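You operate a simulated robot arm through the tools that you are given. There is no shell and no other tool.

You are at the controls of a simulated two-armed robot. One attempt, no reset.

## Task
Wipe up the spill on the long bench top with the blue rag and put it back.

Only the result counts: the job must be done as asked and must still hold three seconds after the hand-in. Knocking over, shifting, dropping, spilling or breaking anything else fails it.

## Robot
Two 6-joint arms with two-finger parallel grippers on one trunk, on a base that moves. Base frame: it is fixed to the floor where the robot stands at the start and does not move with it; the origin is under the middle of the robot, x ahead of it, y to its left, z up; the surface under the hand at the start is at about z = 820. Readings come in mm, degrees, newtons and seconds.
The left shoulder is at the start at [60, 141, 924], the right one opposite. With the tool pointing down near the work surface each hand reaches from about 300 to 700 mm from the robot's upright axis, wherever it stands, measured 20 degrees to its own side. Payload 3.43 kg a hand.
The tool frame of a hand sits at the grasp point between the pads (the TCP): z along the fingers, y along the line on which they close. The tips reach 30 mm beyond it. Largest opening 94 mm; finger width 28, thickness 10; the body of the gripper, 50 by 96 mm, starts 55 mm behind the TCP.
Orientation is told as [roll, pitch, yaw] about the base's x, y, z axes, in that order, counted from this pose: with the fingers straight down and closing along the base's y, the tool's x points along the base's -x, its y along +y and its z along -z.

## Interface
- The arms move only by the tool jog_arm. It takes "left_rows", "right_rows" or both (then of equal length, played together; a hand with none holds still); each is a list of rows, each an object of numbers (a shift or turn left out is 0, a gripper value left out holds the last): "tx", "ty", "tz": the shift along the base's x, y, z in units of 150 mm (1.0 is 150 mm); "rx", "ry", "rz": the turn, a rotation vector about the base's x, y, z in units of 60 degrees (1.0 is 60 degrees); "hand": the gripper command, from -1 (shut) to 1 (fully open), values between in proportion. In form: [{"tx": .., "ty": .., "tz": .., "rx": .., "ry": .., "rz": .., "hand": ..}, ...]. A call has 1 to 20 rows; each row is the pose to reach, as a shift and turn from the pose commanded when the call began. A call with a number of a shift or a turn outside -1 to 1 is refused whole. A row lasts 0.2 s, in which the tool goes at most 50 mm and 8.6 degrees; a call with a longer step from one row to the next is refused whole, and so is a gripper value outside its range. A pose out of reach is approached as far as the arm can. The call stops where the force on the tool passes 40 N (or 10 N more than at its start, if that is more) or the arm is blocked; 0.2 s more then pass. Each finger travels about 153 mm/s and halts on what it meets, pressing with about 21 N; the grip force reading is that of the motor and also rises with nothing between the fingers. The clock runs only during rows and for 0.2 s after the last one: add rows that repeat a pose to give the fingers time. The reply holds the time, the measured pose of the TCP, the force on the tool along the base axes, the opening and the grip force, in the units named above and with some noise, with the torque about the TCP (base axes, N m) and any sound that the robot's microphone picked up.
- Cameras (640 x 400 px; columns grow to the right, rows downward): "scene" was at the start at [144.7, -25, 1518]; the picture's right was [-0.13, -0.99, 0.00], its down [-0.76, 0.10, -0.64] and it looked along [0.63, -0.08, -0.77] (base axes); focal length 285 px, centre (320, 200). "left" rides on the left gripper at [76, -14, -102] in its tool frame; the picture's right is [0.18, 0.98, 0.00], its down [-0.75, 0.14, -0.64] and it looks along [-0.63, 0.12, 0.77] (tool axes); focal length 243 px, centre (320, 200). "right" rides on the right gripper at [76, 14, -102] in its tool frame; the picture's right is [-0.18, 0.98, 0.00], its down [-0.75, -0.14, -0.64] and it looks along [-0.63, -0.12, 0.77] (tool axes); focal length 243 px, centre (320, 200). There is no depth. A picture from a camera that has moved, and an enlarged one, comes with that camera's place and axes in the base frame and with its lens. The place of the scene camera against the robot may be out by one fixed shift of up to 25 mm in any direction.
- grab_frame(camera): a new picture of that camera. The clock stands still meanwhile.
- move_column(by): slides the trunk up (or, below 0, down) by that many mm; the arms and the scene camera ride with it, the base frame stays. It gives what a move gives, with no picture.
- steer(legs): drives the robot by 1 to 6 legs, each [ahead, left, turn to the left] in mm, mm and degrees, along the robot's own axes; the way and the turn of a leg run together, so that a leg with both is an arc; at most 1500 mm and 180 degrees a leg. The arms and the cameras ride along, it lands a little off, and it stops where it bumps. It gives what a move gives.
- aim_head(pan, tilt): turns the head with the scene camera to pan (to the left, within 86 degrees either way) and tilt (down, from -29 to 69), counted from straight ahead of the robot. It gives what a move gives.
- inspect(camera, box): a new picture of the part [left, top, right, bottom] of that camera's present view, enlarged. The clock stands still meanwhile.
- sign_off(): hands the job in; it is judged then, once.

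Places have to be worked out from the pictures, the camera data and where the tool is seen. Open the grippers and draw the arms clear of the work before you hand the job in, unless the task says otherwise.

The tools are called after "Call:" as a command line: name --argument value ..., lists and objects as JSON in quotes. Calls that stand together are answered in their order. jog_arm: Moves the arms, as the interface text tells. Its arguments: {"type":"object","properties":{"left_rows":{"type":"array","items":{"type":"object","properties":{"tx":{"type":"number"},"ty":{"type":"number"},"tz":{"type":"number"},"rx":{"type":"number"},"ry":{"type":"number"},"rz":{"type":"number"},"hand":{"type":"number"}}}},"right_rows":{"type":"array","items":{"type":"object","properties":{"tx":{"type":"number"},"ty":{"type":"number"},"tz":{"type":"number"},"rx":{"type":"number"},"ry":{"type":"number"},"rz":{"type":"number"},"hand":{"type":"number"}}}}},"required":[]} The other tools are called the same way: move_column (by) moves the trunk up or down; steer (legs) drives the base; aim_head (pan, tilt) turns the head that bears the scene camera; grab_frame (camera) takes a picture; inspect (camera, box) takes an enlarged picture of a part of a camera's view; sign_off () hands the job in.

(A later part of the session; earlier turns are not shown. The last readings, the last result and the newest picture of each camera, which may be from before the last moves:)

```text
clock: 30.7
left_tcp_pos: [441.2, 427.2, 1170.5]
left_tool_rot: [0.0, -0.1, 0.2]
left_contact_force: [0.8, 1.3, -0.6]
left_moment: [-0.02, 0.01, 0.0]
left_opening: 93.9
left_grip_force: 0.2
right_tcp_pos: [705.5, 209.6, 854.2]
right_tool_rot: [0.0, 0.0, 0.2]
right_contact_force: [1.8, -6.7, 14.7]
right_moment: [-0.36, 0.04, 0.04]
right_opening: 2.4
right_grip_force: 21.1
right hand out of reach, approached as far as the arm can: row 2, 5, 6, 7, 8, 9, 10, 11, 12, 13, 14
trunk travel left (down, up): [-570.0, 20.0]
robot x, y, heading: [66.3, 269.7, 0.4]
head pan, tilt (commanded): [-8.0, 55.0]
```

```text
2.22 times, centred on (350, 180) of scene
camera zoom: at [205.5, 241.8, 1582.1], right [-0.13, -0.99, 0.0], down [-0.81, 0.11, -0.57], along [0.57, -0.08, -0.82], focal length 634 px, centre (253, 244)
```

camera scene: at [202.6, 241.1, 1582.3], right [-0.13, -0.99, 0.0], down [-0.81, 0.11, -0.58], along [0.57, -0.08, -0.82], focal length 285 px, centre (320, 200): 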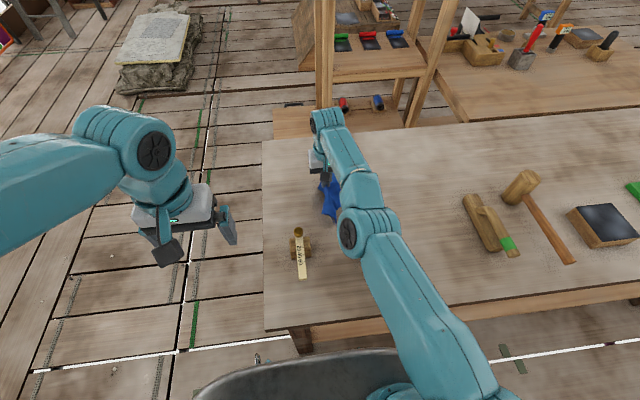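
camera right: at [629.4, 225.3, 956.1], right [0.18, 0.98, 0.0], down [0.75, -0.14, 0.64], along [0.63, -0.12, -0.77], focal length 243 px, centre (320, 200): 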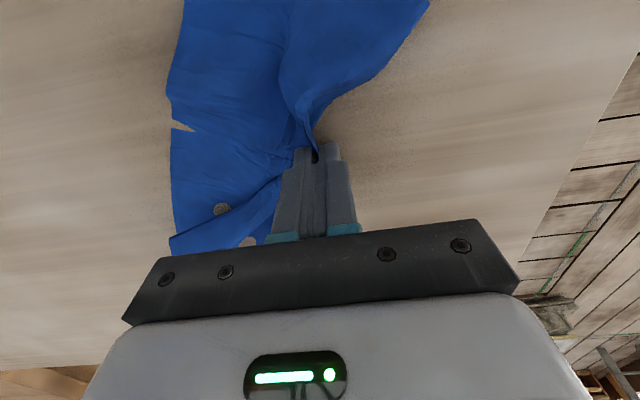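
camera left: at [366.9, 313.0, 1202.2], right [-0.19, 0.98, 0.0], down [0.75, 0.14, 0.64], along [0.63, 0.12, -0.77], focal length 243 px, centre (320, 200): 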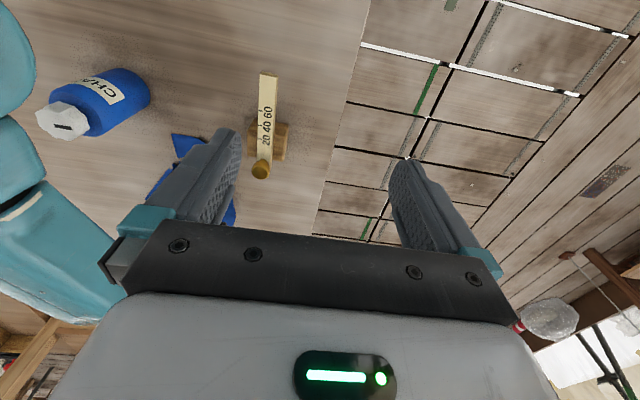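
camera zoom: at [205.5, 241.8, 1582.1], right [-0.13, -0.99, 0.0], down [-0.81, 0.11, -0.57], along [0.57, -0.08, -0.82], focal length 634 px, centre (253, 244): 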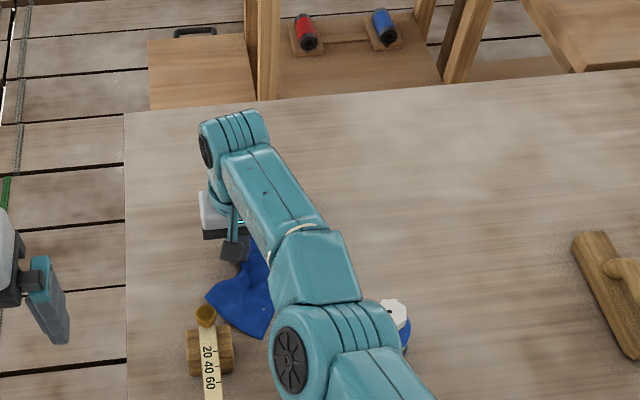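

The strokes reported "out of reach" and the hand sits at (705,210). The arm is near its straight limit, so I'll lift slightly and pull inward to regain freedom, then look at the spill.

Call:
jog_arm --right_rows '[{"tz": 0.06}, {"tx": -0.1, "tz": 0.1}, {"tx": -0.2, "tz": 0.1}, {"tx": -0.2, "ty": -0.1, "tz": 0.1}, {"tx": -0.2, "ty": -0.1, "tz": 0.1}]'

Call:
grab_frame --camera "right"

```text
clock: 31.9
left_tcp_pos: [442.4, 426.2, 1169.2]
left_tool_rot: [0.1, 0.1, 0.3]
left_contact_force: [0.2, 0.1, 0.4]
left_moment: [0.0, 0.03, 0.02]
left_opening: 94.0
left_grip_force: 0.0
right_tcp_pos: [709.6, 208.6, 863.6]
right_tool_rot: [0.0, 0.2, 0.1]
right_contact_force: [0.4, 1.1, -0.4]
right_moment: [0.0, 0.01, -0.02]
right_opening: 2.1
right_grip_force: 21.1
right hand out of reach, approached as far as the arm can: row 2, 3, 4, 5
trunk travel left (down, up): [-570.0, 20.0]
robot x, y, heading: [67.4, 266.2, 0.4]
head pan, tilt (commanded): [-8.0, 55.0]
```

```text
taken
camera right: at [632.6, 222.7, 966.3], right [0.18, 0.98, 0.0], down [0.76, -0.14, 0.64], along [0.63, -0.12, -0.77], focal length 243 px, centre (320, 200)
```

right: 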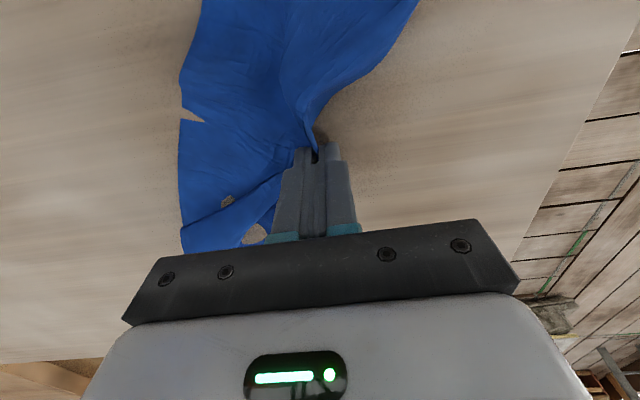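

The hand won't go inward from the stretched-out pose, while a downward move unlocked it last time. I'll raise the trunk the remaining bit and jog down and slightly inward to bend the elbow.

Call:
move_column --by 20

Call:
jog_arm --right_rows '[{"tz": -0.05}, {"tz": -0.1}, {"tz": -0.14}, {"tx": -0.03, "tz": -0.15}, {"tx": -0.08, "tz": -0.15}, {"tx": -0.14, "tz": -0.15}, {"tx": -0.2, "tz": -0.15}, {"tx": -0.2, "tz": -0.15}]'

Call:
grab_frame --camera "right"

```text
clock: 32.6
left_tcp_pos: [443.7, 426.6, 1190.1]
left_tool_rot: [-0.1, 0.0, 0.3]
left_contact_force: [-0.4, 0.1, 0.1]
left_moment: [0.05, 0.02, 0.01]
left_opening: 94.1
left_grip_force: 0.1
right_tcp_pos: [708.2, 208.0, 882.9]
right_tool_rot: [-0.1, 0.3, 0.2]
right_contact_force: [-0.2, -0.7, -0.2]
right_moment: [-0.01, 0.03, -0.01]
right_opening: 2.3
right_grip_force: 21.6
trunk travel left (down, up): [-590.0, 0.0]
robot x, y, heading: [64.9, 266.7, 0.4]
head pan, tilt (commanded): [-8.0, 55.0]
```

```text
clock: 34.4
left_tcp_pos: [442.5, 427.1, 1190.6]
left_tool_rot: [0.0, -0.1, 0.2]
left_contact_force: [0.9, 0.1, -1.0]
left_moment: [0.01, -0.02, 0.0]
left_opening: 93.8
left_grip_force: 0.1
right_tcp_pos: [702.8, 210.1, 860.0]
right_tool_rot: [-0.1, 0.2, 0.2]
right_contact_force: [1.0, 0.8, 1.0]
right_moment: [-0.04, -0.04, -0.01]
right_opening: 2.6
right_grip_force: 20.9
right hand out of reach, approached as far as the arm can: row 5, 6, 7, 8
trunk travel left (down, up): [-590.0, 0.0]
robot x, y, heading: [65.4, 265.6, 0.5]
head pan, tilt (commanded): [-8.0, 55.0]
```

```text
taken
camera right: at [628.2, 224.3, 962.6], right [0.18, 0.98, 0.0], down [0.76, -0.14, 0.64], along [0.63, -0.12, -0.77], focal length 243 px, centre (320, 200)
```

right: 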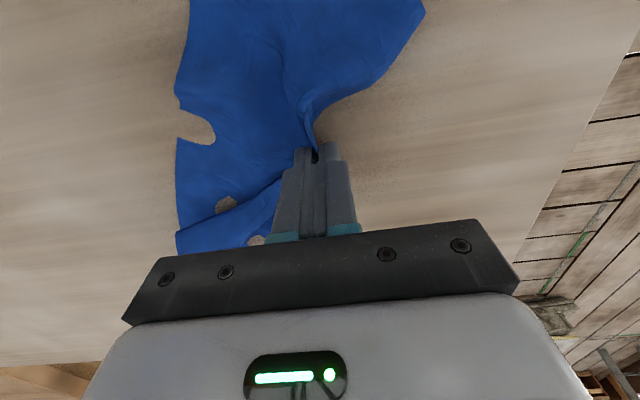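

The inward moves only partly work. The readings fit an arm that stretches straight at about 585–598 mm, and raising the trunk makes that worse. I'll lift the rag, shift it right and come back down with x reduced, so the elbow bends properly.

Call:
jog_arm --right_rows '[{"tz": 0.12}, {"tz": 0.3, "ty": -0.05}, {"tz": 0.48, "ty": -0.12}, {"tz": 0.62, "ty": -0.2}, {"tz": 0.62, "ty": -0.25}, {"tz": 0.54, "ty": -0.25}, {"tz": 0.42, "ty": -0.25, "tx": -0.05}, {"tz": 0.3, "ty": -0.25, "tx": -0.1}, {"tz": 0.2, "ty": -0.25, "tx": -0.15}, {"tz": 0.1, "ty": -0.25, "tx": -0.2}, {"tz": 0.05, "ty": -0.25, "tx": -0.25}, {"tz": 0.05, "ty": -0.25, "tx": -0.25}]'

Call:
grab_frame --camera "right"

Call:
grab_frame --camera "scene"

```text
clock: 37.0
left_tcp_pos: [443.3, 426.3, 1190.7]
left_tool_rot: [0.1, -0.1, 0.1]
left_contact_force: [0.0, 0.0, -0.7]
left_moment: [0.01, -0.02, 0.0]
left_opening: 94.1
left_grip_force: 0.0
right_tcp_pos: [713.4, 178.1, 874.7]
right_tool_rot: [-0.1, 0.3, 0.1]
right_contact_force: [0.7, -0.6, 1.0]
right_moment: [0.0, -0.02, 0.02]
right_opening: 2.1
right_grip_force: 21.0
right hand out of reach, approached as far as the arm can: row 2, 3, 4, 5, 6, 7, 8, 9, 10, 11, 12
trunk travel left (down, up): [-590.0, 0.0]
robot x, y, heading: [64.9, 265.6, 0.5]
head pan, tilt (commanded): [-8.0, 55.0]
```

```text
taken
camera right: at [637.3, 193.0, 977.9], right [0.18, 0.98, 0.0], down [0.76, -0.14, 0.64], along [0.63, -0.12, -0.77], focal length 243 px, centre (320, 200)
```

right: 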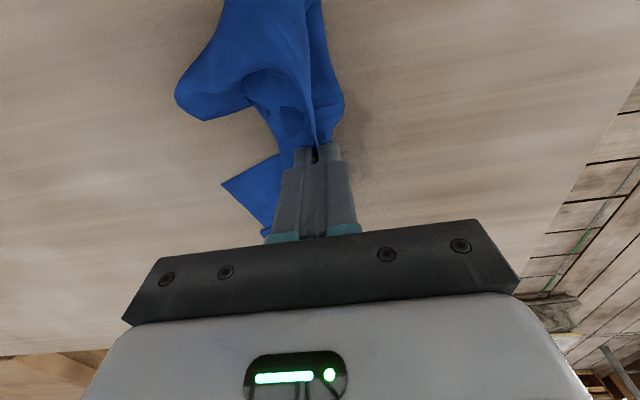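

```text
taken
camera scene: at [207.2, 242.5, 1601.9], right [-0.13, -0.99, 0.0], down [-0.81, 0.11, -0.57], along [0.57, -0.08, -0.82], focal length 285 px, centre (320, 200)
```

scene: 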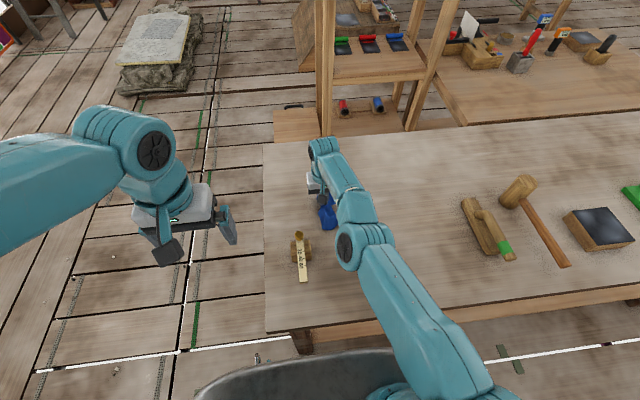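

Every pose since the first limit lies on one sphere, so the arm solver seems trapped in a straight or over-straight elbow. I'll rebase with a small trunk move, then go up and come down with an outward bias, and only pull inward after that, so the elbow bends the right way.

Call:
move_column --by -8

Call:
jog_arm --right_rows '[{"tz": 0.2, "tx": 0.2}, {"tz": 0.4, "tx": 0.4}, {"tz": 0.6, "tx": 0.4}, {"tz": 0.8, "tx": 0.4}, {"tz": 0.8, "tx": 0.4}, {"tz": 0.65, "tx": 0.4}, {"tz": 0.5, "tx": 0.4}, {"tz": 0.35, "tx": 0.35}, {"tz": 0.25, "tx": 0.15}, {"tz": 0.12, "tx": 0.0}, {"tz": 0.04, "tx": -0.06}, {"tz": 0.02, "tx": -0.12}, {"tz": 0.02, "tx": -0.2}, {"tz": 0.02, "tx": -0.28}, {"tz": 0.02, "tx": -0.28}]'

```text
clock: 37.6
left_tcp_pos: [442.4, 426.4, 1182.9]
left_tool_rot: [0.0, 0.0, 0.2]
left_contact_force: [-0.3, 0.5, 0.7]
left_moment: [0.03, 0.04, -0.02]
left_opening: 93.9
left_grip_force: 0.0
right_tcp_pos: [714.0, 179.9, 866.1]
right_tool_rot: [-0.1, 0.3, 0.2]
right_contact_force: [-1.0, 1.1, 0.3]
right_moment: [0.01, 0.03, 0.0]
right_opening: 2.5
right_grip_force: 20.9
trunk travel left (down, up): [-582.0, 8.0]
robot x, y, heading: [71.2, 265.5, 0.7]
head pan, tilt (commanded): [-8.0, 55.0]
```

```text
clock: 40.8
left_tcp_pos: [442.8, 425.6, 1182.4]
left_tool_rot: [0.0, 0.0, 0.2]
left_contact_force: [0.8, -0.4, 0.6]
left_moment: [-0.01, -0.01, 0.02]
left_opening: 94.1
left_grip_force: 0.0
right_tcp_pos: [671.3, 178.2, 870.2]
right_tool_rot: [-0.2, 0.3, 0.1]
right_contact_force: [1.6, -0.1, 0.0]
right_moment: [0.0, 0.0, 0.03]
right_opening: 2.2
right_grip_force: 20.7
right hand out of reach, approached as far as the arm can: row 1, 2, 3, 4, 5, 6, 7, 8, 9
trunk travel left (down, up): [-582.0, 8.0]
robot x, y, heading: [68.2, 266.6, 0.5]
head pan, tilt (commanded): [-8.0, 55.0]
```

That worked: the hand now tracks freely to (671,178,870). I'll tilt the tool 15° (fingers pointing outward) for extra reach and look at the spill's state.

Call:
jog_arm --right_rows '[{"ry": -0.1, "tz": 0.03}, {"ry": -0.2, "tz": 0.06}, {"ry": -0.25, "tz": 0.06}, {"ry": -0.25, "tz": 0.06}]'

Call:
grab_frame --camera "right"

Call:
grab_frame --camera "scene"

```text
clock: 41.8
left_tcp_pos: [441.6, 426.4, 1182.9]
left_tool_rot: [0.0, 0.0, 0.3]
left_contact_force: [0.3, 0.5, 0.6]
left_moment: [-0.05, -0.02, -0.02]
left_opening: 93.8
left_grip_force: 0.0
right_tcp_pos: [672.1, 178.9, 878.9]
right_tool_rot: [0.0, -14.7, 0.3]
right_contact_force: [-0.7, -0.4, 0.5]
right_moment: [0.03, 0.02, 0.0]
right_opening: 2.5
right_grip_force: 21.2
trunk travel left (down, up): [-582.0, 8.0]
robot x, y, heading: [69.5, 264.9, 0.4]
head pan, tilt (commanded): [-8.0, 55.0]
```

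```text
taken
camera right: at [570.9, 192.9, 958.9], right [0.18, 0.98, 0.05], down [0.57, -0.14, 0.81], along [0.81, -0.12, -0.58], focal length 243 px, centre (320, 200)
```

right: 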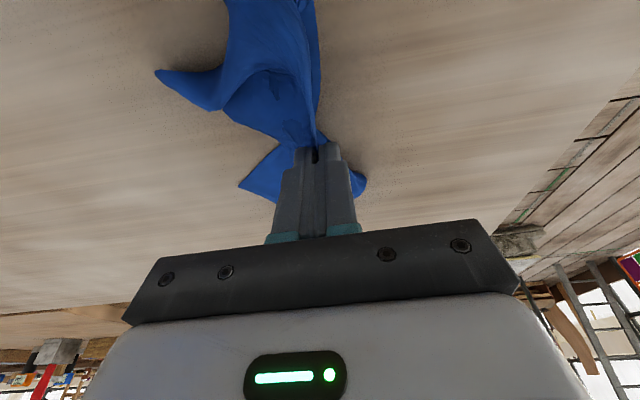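

```text
taken
camera scene: at [207.0, 242.5, 1593.9], right [-0.13, -0.99, 0.0], down [-0.81, 0.11, -0.57], along [0.57, -0.08, -0.82], focal length 285 px, centre (320, 200)
```

scene: 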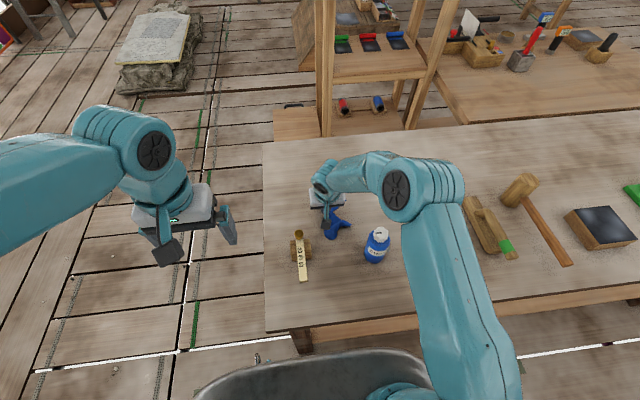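

The elbow is now nicely bent and the bottle is in clear view, untouched. I'll lift the rag and move it right for a look at what is left of the spill.

Call:
jog_arm --right_rows '[{"tz": 0.2, "tx": 0.05}, {"tz": 0.45, "tx": 0.15, "ty": -0.05}, {"tz": 0.6, "tx": 0.2, "ty": -0.25}, {"tz": 0.65, "tx": 0.2, "ty": -0.5}, {"tz": 0.65, "tx": 0.2, "ty": -0.75}, {"tz": 0.65, "tx": 0.2, "ty": -0.85}, {"tz": 0.65, "tx": 0.2, "ty": -0.85}]'

Call:
grab_frame --camera "right"

Call:
grab_frame --camera "scene"

Call:
inspect --camera "scene" --box '[260, 130, 420, 250]'

```text
clock: 43.4
left_tcp_pos: [442.0, 426.4, 1181.6]
left_tool_rot: [0.0, 0.1, 0.3]
left_contact_force: [0.0, -0.3, -0.3]
left_moment: [0.01, 0.0, 0.01]
left_opening: 94.0
left_grip_force: 0.0
right_tcp_pos: [700.5, 50.9, 976.0]
right_tool_rot: [-0.1, -14.7, 0.2]
right_contact_force: [0.0, 0.0, 0.2]
right_moment: [0.03, -0.01, 0.02]
right_opening: 2.3
right_grip_force: 20.9
trunk travel left (down, up): [-582.0, 8.0]
robot x, y, heading: [66.0, 262.3, 0.2]
head pan, tilt (commanded): [-8.0, 55.0]
```

```text
taken
camera right: at [601.2, 65.4, 1055.8], right [0.18, 0.98, 0.05], down [0.57, -0.14, 0.81], along [0.81, -0.12, -0.58], focal length 243 px, centre (320, 200)
```

right: 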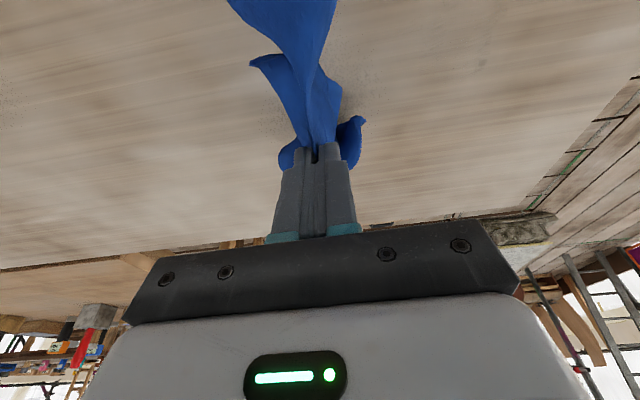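

```text
taken
camera scene: at [207.4, 242.6, 1593.9], right [-0.13, -0.99, 0.0], down [-0.81, 0.11, -0.57], along [0.57, -0.08, -0.82], focal length 285 px, centre (320, 200)
```

scene: 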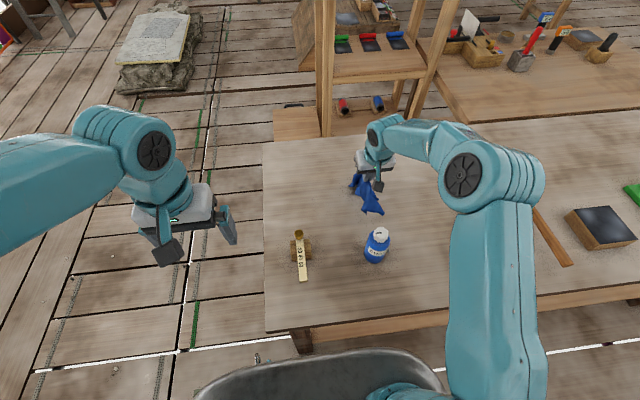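

```text
3.33 times, centred on (340, 190) of scene
camera zoom: at [207.4, 242.6, 1593.9], right [-0.13, -0.99, 0.0], down [-0.81, 0.11, -0.57], along [0.57, -0.08, -0.82], focal length 951 px, centre (253, 233)
```

zoom: 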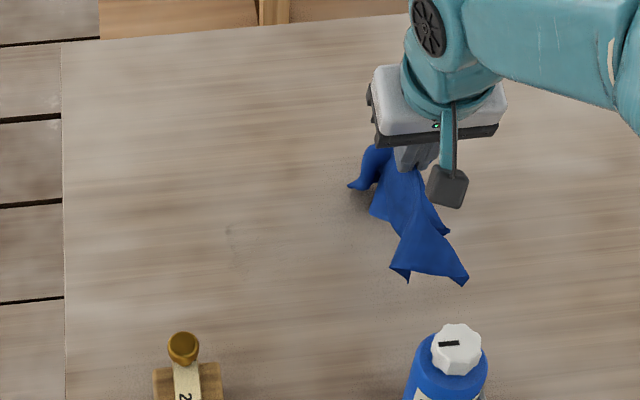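

The puddle is almost gone; I see a faint trace around zoom pixel (230,230). I'll enlarge that area to check.

Call:
inspect --camera "scene" --box '[300, 165, 364, 205]'

Call:
inspect --camera "right" --box '[340, 0, 560, 140]'

Call:
aim_head --pan -2 --tilt 57

Call:
inspect --camera "scene" --box '[290, 150, 410, 225]'

```text
10.00 times, centred on (332, 185) of scene
camera zoom: at [207.4, 242.6, 1593.9], right [-0.13, -0.99, 0.0], down [-0.81, 0.11, -0.57], along [0.57, -0.08, -0.82], focal length 2854 px, centre (200, 350)
```

zoom: 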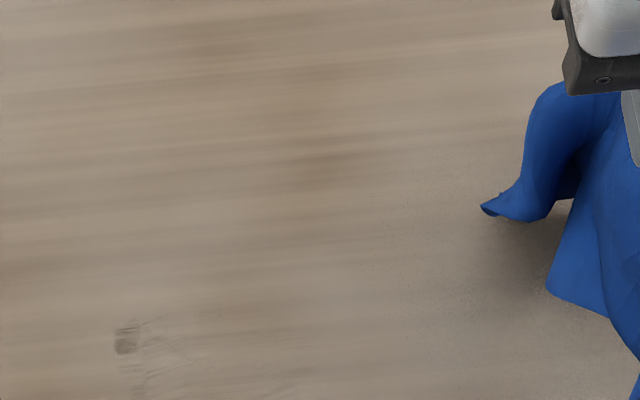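

```text
2.86 times, centred on (450, 70) of right
camera zoom: at [601.2, 65.4, 1055.8], right [0.18, 0.98, 0.05], down [0.57, -0.14, 0.81], along [0.81, -0.12, -0.58], focal length 693 px, centre (-51, 571)
```

zoom: 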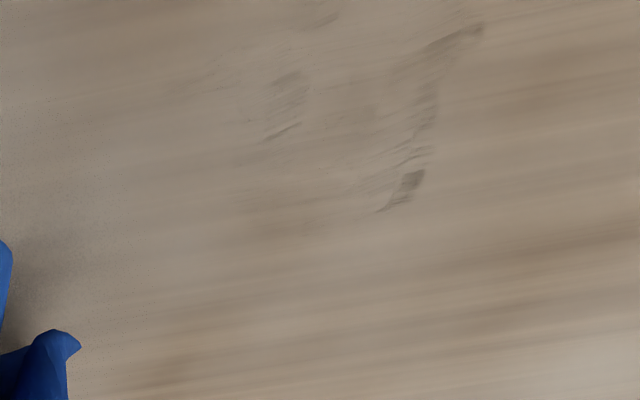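

```text
clock: 44.0
left_tcp_pos: [442.9, 425.9, 1182.7]
left_tool_rot: [0.0, 0.0, 0.1]
left_contact_force: [0.7, -0.3, 0.3]
left_moment: [-0.02, 0.01, 0.01]
left_opening: 93.8
left_grip_force: 0.0
right_tcp_pos: [699.5, 49.4, 975.9]
right_tool_rot: [-0.1, -14.6, 0.1]
right_contact_force: [-0.3, 0.7, -1.2]
right_moment: [0.0, -0.02, -0.06]
right_opening: 2.5
right_grip_force: 20.4
trunk travel left (down, up): [-582.0, 8.0]
robot x, y, heading: [67.8, 265.7, 0.2]
head pan, tilt (commanded): [-2.0, 57.0]
```

```text
5.33 times, centred on (350, 188) of scene
camera zoom: at [206.1, 249.6, 1591.4], right [-0.03, -1.0, 0.0], down [-0.84, 0.02, -0.54], along [0.54, -0.02, -0.84], focal length 1522 px, centre (160, 267)
```

zoom: 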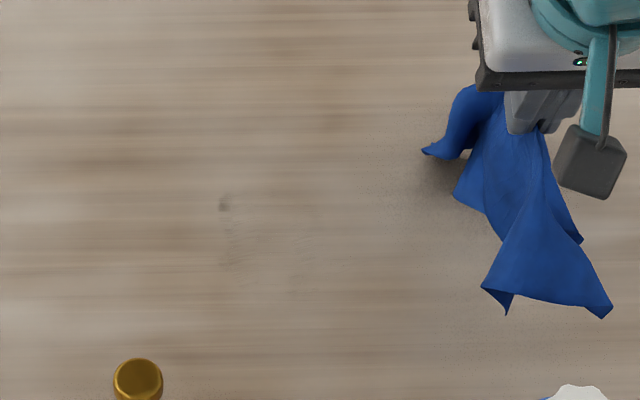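

Some faint residues remain near (746,210), (702,214) and (690–720,160–167). I'll return over that area with the tilted tool and wipe in a raster with light pressure.

Call:
jog_arm --right_rows '[{"tx": 0.05, "ty": 0.2, "tz": -0.05}, {"tx": 0.1, "ty": 0.42, "tz": -0.15}, {"tx": 0.18, "ty": 0.64, "tz": -0.28}, {"tx": 0.25, "ty": 0.85, "tz": -0.42}, {"tx": 0.27, "ty": 1.0, "tz": -0.55}, {"tx": 0.27, "ty": 1.0, "tz": -0.68}, {"tx": 0.27, "ty": 1.0, "tz": -0.76}, {"tx": 0.27, "ty": 1.0, "tz": -0.76}]'

Call:
grab_frame --camera "right"

```text
clock: 45.9
left_tcp_pos: [441.9, 427.7, 1181.8]
left_tool_rot: [0.0, 0.0, 0.2]
left_contact_force: [-0.4, 0.0, 0.2]
left_moment: [0.0, 0.01, 0.0]
left_opening: 94.2
left_grip_force: 0.1
right_tcp_pos: [740.3, 201.5, 861.1]
right_tool_rot: [-0.2, -14.7, 0.1]
right_contact_force: [-0.1, -0.1, 0.3]
right_moment: [-0.01, 0.0, 0.04]
right_opening: 2.3
right_grip_force: 20.9
trunk travel left (down, up): [-582.0, 8.0]
robot x, y, heading: [65.8, 270.6, 0.2]
head pan, tilt (commanded): [-2.0, 57.0]
```

```text
taken
camera right: at [641.5, 215.7, 941.7], right [0.18, 0.98, 0.05], down [0.57, -0.14, 0.81], along [0.81, -0.12, -0.58], focal length 243 px, centre (320, 200)
```

right: 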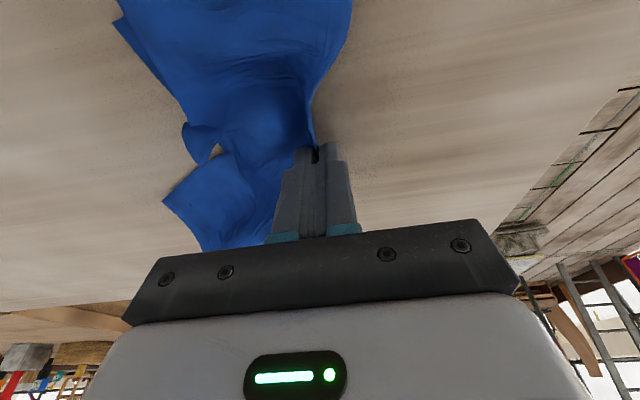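

The rag is over the area at z=861 with no load. I'll press down a few millimetres and raster across the spill area in four passes.

Call:
jog_arm --right_rows '[{"tz": -0.03, "ty": 0.07}, {"tz": -0.045, "ty": 0.13}, {"tz": -0.045, "ty": 0.0}, {"tz": -0.045, "ty": -0.15}, {"tz": -0.045, "ty": -0.3}, {"tz": -0.045, "ty": -0.45}, {"tz": -0.045, "tx": -0.13, "ty": -0.45}, {"tz": -0.045, "tx": -0.13, "ty": -0.3}, {"tz": -0.045, "tx": -0.13, "ty": -0.15}, {"tz": -0.045, "tx": -0.13, "ty": 0.0}, {"tz": -0.045, "tx": -0.13, "ty": 0.12}, {"tz": -0.045, "tx": -0.26, "ty": 0.1}, {"tz": -0.045, "tx": -0.26, "ty": -0.05}, {"tz": -0.045, "tx": -0.26, "ty": -0.2}, {"tz": -0.045, "tx": -0.26, "ty": -0.35}, {"tz": -0.045, "tx": -0.26, "ty": -0.45}, {"tz": -0.045, "tx": -0.38, "ty": -0.45}, {"tz": -0.045, "tx": -0.38, "ty": -0.3}, {"tz": -0.045, "tx": -0.38, "ty": -0.15}, {"tz": -0.045, "tx": -0.38, "ty": -0.15}]'

Call:
grab_frame --camera "right"

Call:
grab_frame --camera "scene"

```text
clock: 50.0
left_tcp_pos: [442.7, 426.8, 1181.7]
left_tool_rot: [0.1, 0.0, 0.2]
left_contact_force: [-0.2, -0.8, 0.1]
left_moment: [-0.01, 0.03, 0.02]
left_opening: 94.0
left_grip_force: 0.1
right_tcp_pos: [683.6, 177.3, 855.6]
right_tool_rot: [-0.1, -14.7, 0.1]
right_contact_force: [-1.6, -1.7, 4.8]
right_moment: [-0.03, 0.13, 0.01]
right_opening: 2.1
right_grip_force: 21.7
trunk travel left (down, up): [-582.0, 8.0]
robot x, y, heading: [69.0, 266.9, 0.3]
head pan, tilt (commanded): [-2.0, 57.0]
```

```text
taken
camera right: at [584.6, 192.6, 935.8], right [0.18, 0.98, 0.05], down [0.57, -0.14, 0.81], along [0.8, -0.12, -0.58], focal length 243 px, centre (320, 200)
```

right: 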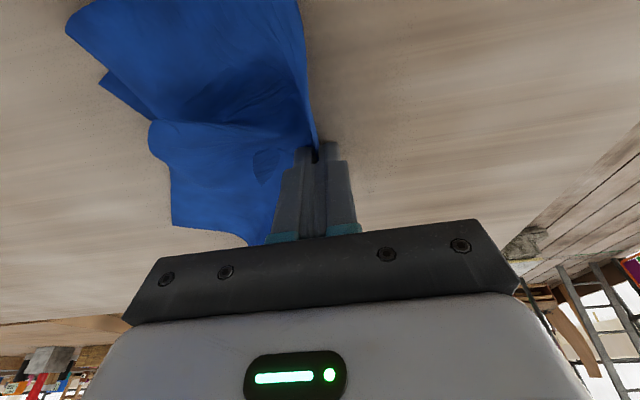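

```text
taken
camera scene: at [205.7, 249.5, 1591.4], right [-0.03, -1.0, 0.0], down [-0.84, 0.02, -0.54], along [0.54, -0.02, -0.84], focal length 285 px, centre (320, 200)
```

scene: 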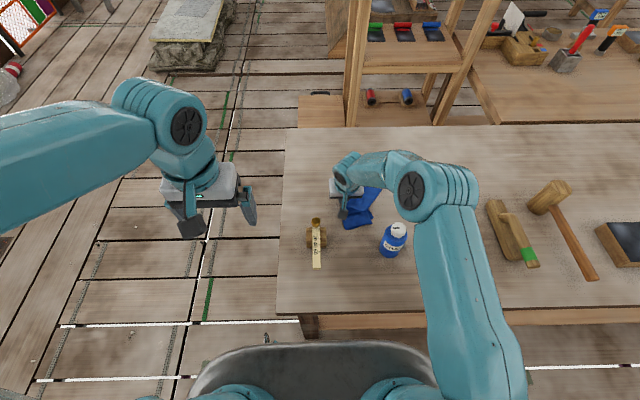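

The raster ended with a light 5 N press. I'll lift and shift the rag right to inspect the surface.

Call:
jog_arm --right_rows '[{"tz": 0.2, "tx": 0.05}, {"tz": 0.42, "tx": 0.1, "ty": -0.1}, {"tz": 0.6, "tx": 0.12, "ty": -0.3}, {"tz": 0.7, "tx": 0.12, "ty": -0.55}, {"tz": 0.75, "tx": 0.12, "ty": -0.8}, {"tz": 0.75, "tx": 0.12, "ty": -0.95}, {"tz": 0.75, "tx": 0.12, "ty": -0.95}]'

Call:
inspect --camera "right" --box '[340, 0, 560, 140]'

Call:
inspect --camera "scene" --box '[290, 150, 410, 225]'

```text
clock: 51.6
left_tcp_pos: [442.4, 427.6, 1182.3]
left_tool_rot: [0.0, 0.0, 0.2]
left_contact_force: [0.6, 0.4, 0.3]
left_moment: [-0.01, 0.01, 0.0]
left_opening: 93.6
left_grip_force: 0.0
right_tcp_pos: [702.1, 34.1, 967.6]
right_tool_rot: [0.0, -14.7, 0.3]
right_contact_force: [0.6, -0.5, -0.6]
right_moment: [-0.01, 0.0, 0.0]
right_opening: 2.1
right_grip_force: 20.9
trunk travel left (down, up): [-582.0, 8.0]
robot x, y, heading: [65.1, 267.4, 0.3]
head pan, tilt (commanded): [-2.0, 57.0]
```

```text
2.86 times, centred on (450, 70) of right
camera zoom: at [602.7, 50.4, 1048.5], right [0.18, 0.98, 0.04], down [0.57, -0.14, 0.81], along [0.81, -0.12, -0.58], focal length 693 px, centre (-51, 571)
```

zoom: 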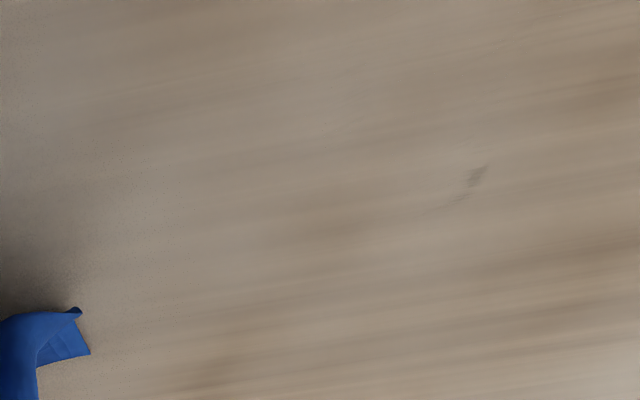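

```text
5.33 times, centred on (350, 188) of scene
camera zoom: at [206.0, 250.5, 1591.4], right [-0.03, -1.0, 0.0], down [-0.84, 0.02, -0.54], along [0.54, -0.02, -0.84], focal length 1522 px, centre (160, 267)
```

zoom: 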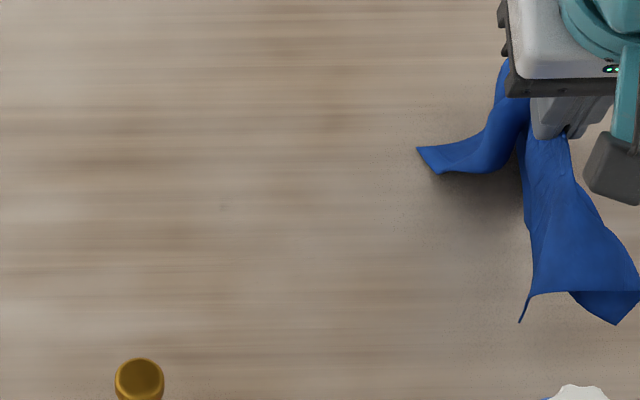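

Only one small residue remains, near (744,208). I'll go back and scrub right there with the tips, keeping within reach.

Call:
jog_arm --right_rows '[{"tx": 0.05, "ty": 0.2, "tz": -0.05}, {"tx": 0.1, "ty": 0.42, "tz": -0.15}, {"tx": 0.18, "ty": 0.64, "tz": -0.28}, {"tx": 0.22, "ty": 0.85, "tz": -0.42}, {"tx": 0.22, "ty": 1.0, "tz": -0.55}, {"tx": 0.22, "ty": 1.0, "tz": -0.66}, {"tx": 0.22, "ty": 1.0, "tz": -0.71}, {"tx": 0.22, "ty": 1.0, "tz": -0.71}]'

Call:
jog_arm --right_rows '[{"ty": 0.06, "tz": -0.03}, {"ty": 0.15, "tz": -0.045}, {"ty": 0.27, "tz": -0.045}, {"tx": 0.06, "ty": 0.27, "tz": -0.045}, {"tx": 0.06, "ty": 0.13, "tz": -0.045}, {"tx": 0.06, "ty": 0.0, "tz": -0.045}, {"tx": 0.06, "ty": 0.13, "tz": -0.045}, {"tx": 0.06, "ty": 0.25, "tz": -0.045}, {"tx": -0.03, "ty": 0.25, "tz": -0.045}, {"tx": -0.03, "ty": 0.12, "tz": -0.045}, {"tx": -0.03, "ty": -0.02, "tz": -0.045}, {"tx": 0.03, "ty": 0.0, "tz": -0.045}, {"tx": 0.03, "ty": 0.14, "tz": -0.045}, {"tx": 0.03, "ty": 0.25, "tz": -0.045}, {"tx": 0.03, "ty": 0.1, "tz": -0.045}, {"tx": 0.03, "ty": -0.05, "tz": -0.045}, {"tx": 0.03, "ty": -0.05, "tz": -0.045}]'

Call:
grab_frame --camera "right"

```text
clock: 53.5
left_tcp_pos: [442.5, 427.5, 1183.2]
left_tool_rot: [0.0, 0.1, 0.1]
left_contact_force: [0.2, 0.4, -0.1]
left_moment: [0.01, -0.01, 0.01]
left_opening: 94.2
left_grip_force: 0.0
right_tcp_pos: [735.2, 185.7, 861.4]
right_tool_rot: [-0.1, -14.7, 0.1]
right_contact_force: [0.1, -0.3, -0.2]
right_moment: [0.0, -0.04, 0.03]
right_opening: 2.2
right_grip_force: 21.2
trunk travel left (down, up): [-582.0, 8.0]
robot x, y, heading: [67.1, 263.6, 0.5]
head pan, tilt (commanded): [-2.0, 57.0]
```

```text
clock: 57.0
left_tcp_pos: [441.1, 427.8, 1182.1]
left_tool_rot: [0.0, 0.0, 0.2]
left_contact_force: [-0.3, 0.0, -0.2]
left_moment: [0.0, -0.01, 0.03]
left_opening: 94.0
left_grip_force: 0.1
right_tcp_pos: [739.7, 178.7, 855.8]
right_tool_rot: [-0.1, -14.7, 0.2]
right_contact_force: [-0.8, 1.7, 6.9]
right_moment: [0.01, 0.11, 0.0]
right_opening: 2.3
right_grip_force: 21.2
trunk travel left (down, up): [-582.0, 8.0]
robot x, y, heading: [66.6, 264.6, 0.5]
head pan, tilt (commanded): [-2.0, 57.0]
```

```text
taken
camera right: at [640.1, 193.4, 935.2], right [0.18, 0.98, 0.04], down [0.57, -0.14, 0.81], along [0.81, -0.12, -0.58], focal length 243 px, centre (320, 200)
```

right: 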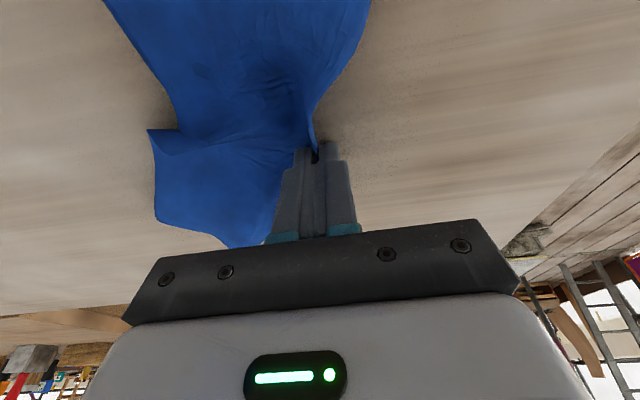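

I'll run one more full raster with different stroke offsets to catch any thin film, keeping the same light pressure.

Call:
jog_arm --right_rows '[{"tx": 0.06, "ty": 0.12}, {"tx": 0.06, "ty": 0.27}, {"tx": 0.06, "ty": 0.1}, {"tx": 0.06, "ty": -0.1}, {"tx": 0.06, "ty": -0.3}, {"tx": -0.06, "ty": -0.3}, {"tx": -0.06, "ty": -0.1}, {"tx": -0.06, "ty": 0.1}, {"tx": -0.06, "ty": 0.27}, {"tx": -0.18, "ty": 0.27}, {"tx": -0.18, "ty": 0.1}, {"tx": -0.18, "ty": -0.1}, {"tx": -0.18, "ty": -0.3}, {"tx": -0.32, "ty": -0.3}, {"tx": -0.32, "ty": -0.1}, {"tx": -0.32, "ty": 0.1}, {"tx": -0.45, "ty": 0.05}, {"tx": -0.45, "ty": -0.15}, {"tx": -0.45, "ty": -0.3}, {"tx": -0.45, "ty": -0.3}]'

Call:
jog_arm --right_rows '[{"tz": 0.2, "tx": 0.05}, {"tz": 0.42, "tx": 0.12, "ty": -0.1}, {"tz": 0.6, "tx": 0.2, "ty": -0.25}, {"tz": 0.7, "tx": 0.2, "ty": -0.45}, {"tz": 0.75, "tx": 0.2, "ty": -0.65}, {"tz": 0.75, "tx": 0.2, "ty": -0.65}]'

Call:
inspect --camera "right" --box '[340, 0, 560, 140]'

Call:
inspect --camera "scene" --box '[290, 150, 410, 225]'

Call:
grab_frame --camera "scene"

```text
clock: 61.2
left_tcp_pos: [442.5, 428.7, 1183.0]
left_tool_rot: [0.0, 0.0, 0.2]
left_contact_force: [0.1, 0.1, -0.1]
left_moment: [-0.02, 0.03, 0.02]
left_opening: 94.1
left_grip_force: 0.1
right_tcp_pos: [673.1, 132.6, 855.1]
right_tool_rot: [-0.1, -14.7, 0.1]
right_contact_force: [0.2, 2.8, 7.8]
right_moment: [0.12, 0.13, -0.05]
right_opening: 2.3
right_grip_force: 21.2
trunk travel left (down, up): [-582.0, 8.0]
robot x, y, heading: [67.7, 264.2, 0.4]
head pan, tilt (commanded): [-2.0, 57.0]
```

```text
clock: 62.6
left_tcp_pos: [443.2, 428.3, 1183.2]
left_tool_rot: [-0.1, 0.0, 0.2]
left_contact_force: [0.3, -0.7, -0.1]
left_moment: [-0.04, -0.02, 0.0]
left_opening: 93.9
left_grip_force: 0.1
right_tcp_pos: [702.8, 36.5, 967.5]
right_tool_rot: [-0.1, -14.7, 0.3]
right_contact_force: [-0.1, 0.0, 0.0]
right_moment: [0.0, 0.0, 0.02]
right_opening: 2.2
right_grip_force: 20.4
trunk travel left (down, up): [-582.0, 8.0]
robot x, y, heading: [67.8, 263.8, 0.4]
head pan, tilt (commanded): [-2.0, 57.0]
```

```text
2.86 times, centred on (450, 70) of right
camera zoom: at [602.6, 51.3, 1047.3], right [0.18, 0.98, 0.04], down [0.57, -0.14, 0.81], along [0.81, -0.12, -0.58], focal length 693 px, centre (-51, 571)
```

zoom: 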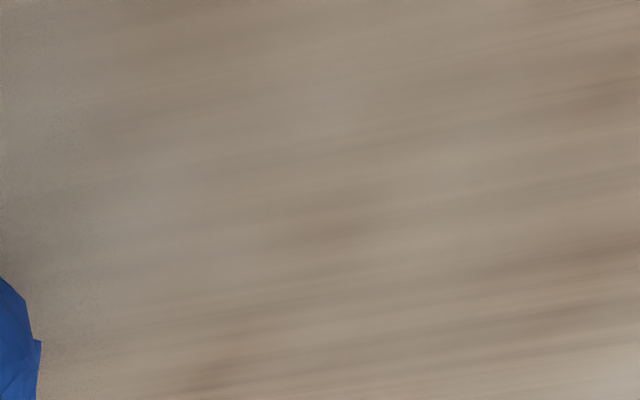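

```text
5.33 times, centred on (350, 188) of scene
camera zoom: at [206.0, 251.4, 1591.3], right [-0.03, -1.0, 0.0], down [-0.84, 0.02, -0.54], along [0.54, -0.02, -0.84], focal length 1522 px, centre (160, 267)
```

zoom: 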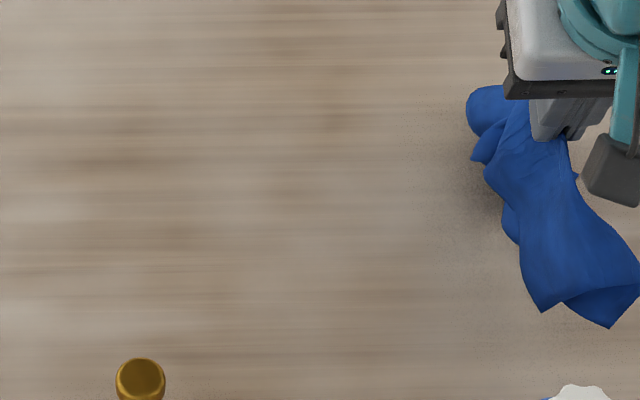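

```text
taken
camera scene: at [206.0, 251.4, 1591.3], right [-0.03, -1.0, 0.0], down [-0.84, 0.02, -0.54], along [0.54, -0.02, -0.84], focal length 285 px, centre (320, 200)
```

scene: 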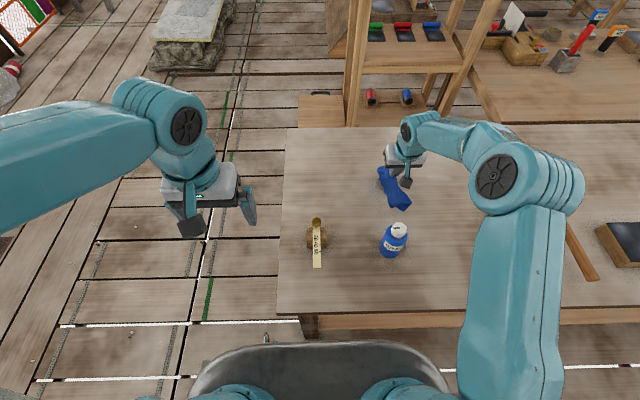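

The bench is now clean in both views. I'll drive the base back 100 mm to the right, with the rag still held up, to return it to its original place around (710,-114).

Call:
steer --legs '[[0, -100, 0]]'

Call:
grab_frame --camera "scene"

```text
clock: 64.6
left_tcp_pos: [442.0, 327.6, 1182.7]
left_tool_rot: [0.0, 0.0, 0.2]
left_contact_force: [0.8, -0.5, -0.7]
left_moment: [0.02, -0.03, 0.02]
left_opening: 94.1
left_grip_force: 0.1
right_tcp_pos: [702.7, -63.7, 967.0]
right_tool_rot: [-0.1, -14.8, 0.2]
right_contact_force: [-0.2, -0.4, -0.3]
right_moment: [-0.01, 0.01, -0.01]
right_opening: 2.3
right_grip_force: 20.4
trunk travel left (down, up): [-582.0, 8.0]
robot x, y, heading: [67.9, 164.7, 0.2]
head pan, tilt (commanded): [-2.0, 57.0]
```

```text
taken
camera scene: at [205.2, 146.7, 1591.5], right [-0.03, -1.0, 0.0], down [-0.84, 0.03, -0.55], along [0.55, -0.02, -0.84], focal length 285 px, centre (320, 200)
```

scene: 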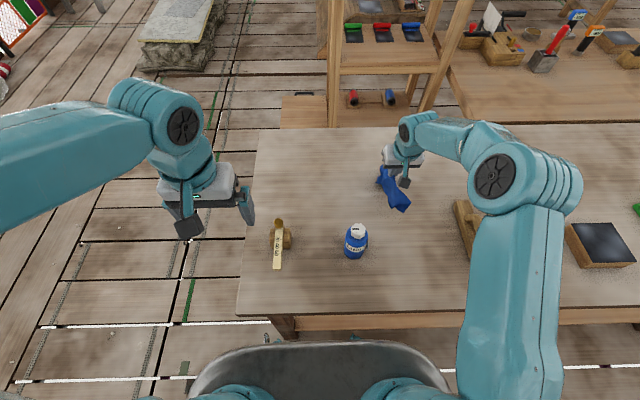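

I'm at (703,-64,967) and the rag hangs clear of everything. I'll move to y≈-114 and lower the rag down onto its original place.

Call:
jog_arm --right_rows '[{"ty": -0.15}, {"ty": -0.33, "tz": -0.05}, {"ty": -0.33, "tz": -0.2}, {"ty": -0.33, "tz": -0.36}, {"ty": -0.33, "tz": -0.52}, {"ty": -0.33, "tz": -0.64}, {"ty": -0.33, "tz": -0.71}, {"ty": -0.33, "tz": -0.71}]'

Call:
grab_frame --camera "right"

Call:
inspect --camera "scene" --box '[330, 120, 490, 240]'

```text
clock: 66.4
left_tcp_pos: [443.5, 328.8, 1182.9]
left_tool_rot: [0.1, 0.1, 0.3]
left_contact_force: [-0.5, 0.0, 0.5]
left_moment: [-0.02, 0.0, 0.04]
left_opening: 94.2
left_grip_force: 0.1
right_tcp_pos: [704.0, -111.9, 860.4]
right_tool_rot: [-0.1, -14.8, 0.1]
right_contact_force: [0.3, -1.4, 4.5]
right_moment: [-0.04, 0.03, 0.06]
right_opening: 2.3
right_grip_force: 21.0
trunk travel left (down, up): [-582.0, 8.0]
robot x, y, heading: [68.8, 163.8, 0.2]
head pan, tilt (commanded): [-2.0, 57.0]
```

```text
taken
camera right: at [603.3, -97.3, 940.7], right [0.18, 0.98, 0.04], down [0.57, -0.14, 0.81], along [0.81, -0.12, -0.58], focal length 243 px, centre (320, 200)
```

right: 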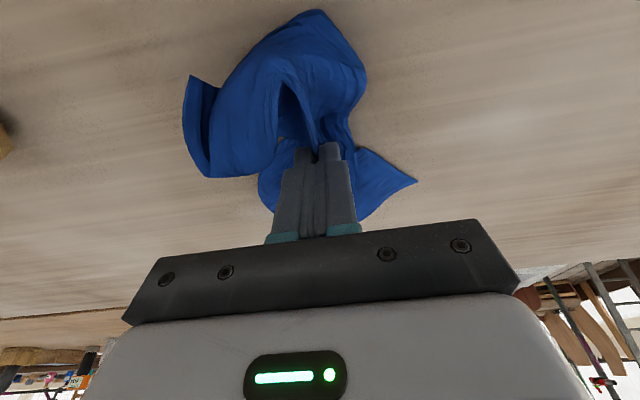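

```text
3.33 times, centred on (410, 180) of scene
camera zoom: at [206.5, 148.2, 1591.4], right [-0.03, -1.0, 0.0], down [-0.84, 0.02, -0.54], along [0.54, -0.02, -0.84], focal length 951 px, centre (20, 267)
```

zoom: 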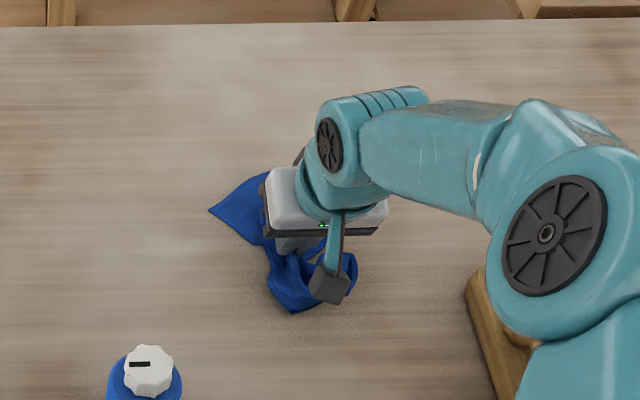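

The rag is back at its place but bunched, with the contact light at 4.5 N. I'll open the fingers slowly while still pressing, so they spread the fold outward.

Call:
jog_arm --right_rows '[{"tz": -0.025}, {"tz": -0.03, "hand": -0.7}, {"tz": -0.03, "hand": -0.45}, {"tz": -0.03, "hand": -0.2}, {"tz": -0.03, "hand": 0.05}, {"tz": -0.03, "hand": 0.3}, {"tz": -0.03, "hand": 0.55}, {"tz": -0.03, "hand": 0.8}, {"tz": -0.03, "hand": 1.0}, {"tz": -0.03, "hand": 1.0}]'

Call:
grab_frame --camera "right"

```text
clock: 68.6
left_tcp_pos: [443.2, 328.5, 1182.5]
left_tool_rot: [0.0, 0.0, 0.1]
left_contact_force: [-0.1, 0.1, 0.0]
left_moment: [0.01, 0.0, 0.0]
left_opening: 94.0
left_grip_force: 0.3
right_tcp_pos: [703.2, -113.2, 855.8]
right_tool_rot: [-0.1, -14.8, 0.3]
right_contact_force: [-0.1, 0.7, 2.0]
right_moment: [-0.11, 0.0, -0.01]
right_opening: 93.9
right_grip_force: 0.1
trunk travel left (down, up): [-582.0, 8.0]
robot x, y, heading: [69.4, 166.6, 0.4]
head pan, tilt (commanded): [-2.0, 57.0]
```

```text
taken
camera right: at [602.8, -97.2, 936.2], right [0.18, 0.98, 0.05], down [0.57, -0.14, 0.81], along [0.81, -0.12, -0.58], focal length 243 px, centre (320, 200)
```

right: 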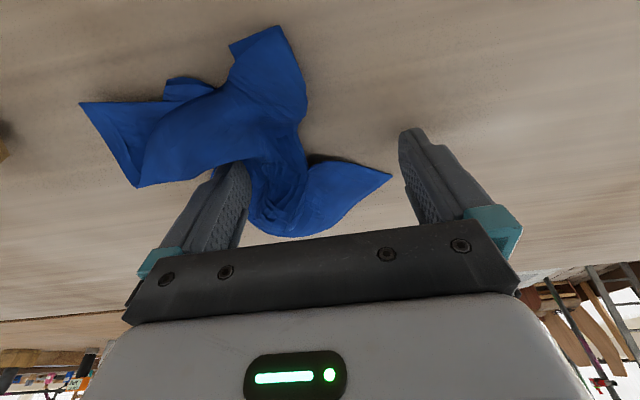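

The rag is released but crumpled. I'll rise straight up to look at how it lies.

Call:
jog_arm --right_rows '[{"tz": 0.15}, {"tz": 0.4}, {"tz": 0.65}, {"tz": 0.85, "tx": -0.15}, {"tz": 0.95, "tx": -0.4}, {"tz": 0.95, "tx": -0.55}, {"tz": 0.95, "tx": -0.55}]'

Call:
grab_frame --camera "right"

Call:
inspect --camera "scene" --box '[330, 120, 490, 240]'

```text
clock: 70.2
left_tcp_pos: [442.1, 328.9, 1183.2]
left_tool_rot: [0.1, -0.1, 0.1]
left_contact_force: [0.5, -0.3, 1.0]
left_moment: [0.01, 0.01, 0.01]
left_opening: 94.4
left_grip_force: 0.0
right_tcp_pos: [619.9, -113.3, 999.8]
right_tool_rot: [-0.2, -14.8, 0.1]
right_contact_force: [-1.0, 0.4, 0.8]
right_moment: [-0.03, 0.02, -0.04]
right_opening: 94.0
right_grip_force: 0.1
trunk travel left (down, up): [-582.0, 8.0]
robot x, y, heading: [69.3, 166.3, 0.5]
head pan, tilt (commanded): [-2.0, 57.0]
```

```text
taken
camera right: at [520.0, -97.7, 1078.8], right [0.18, 0.98, 0.05], down [0.57, -0.14, 0.81], along [0.81, -0.12, -0.58], focal length 243 px, centre (320, 200)
```

right: 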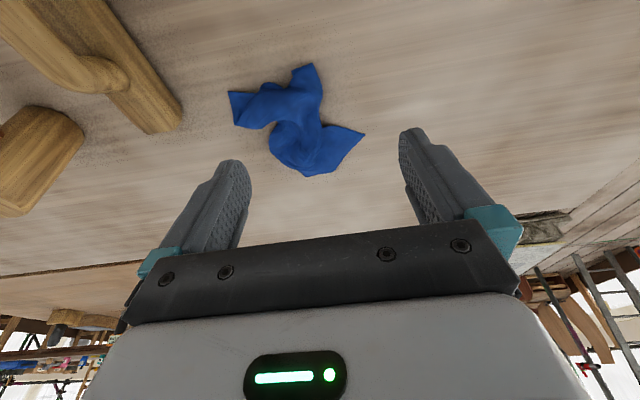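

```text
3.33 times, centred on (410, 180) of scene
camera zoom: at [206.3, 147.9, 1591.4], right [-0.03, -1.0, 0.0], down [-0.84, 0.02, -0.54], along [0.54, -0.02, -0.84], focal length 951 px, centre (20, 267)
```

zoom: 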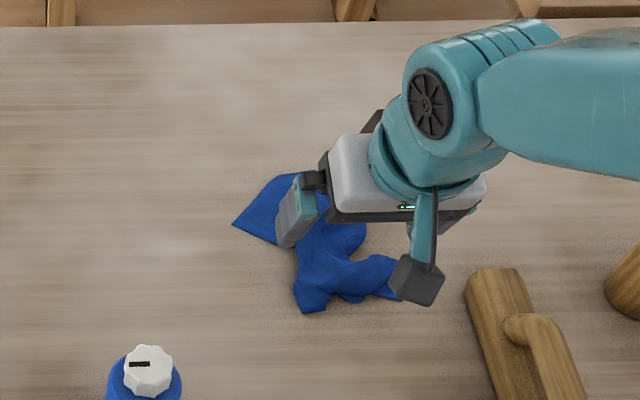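

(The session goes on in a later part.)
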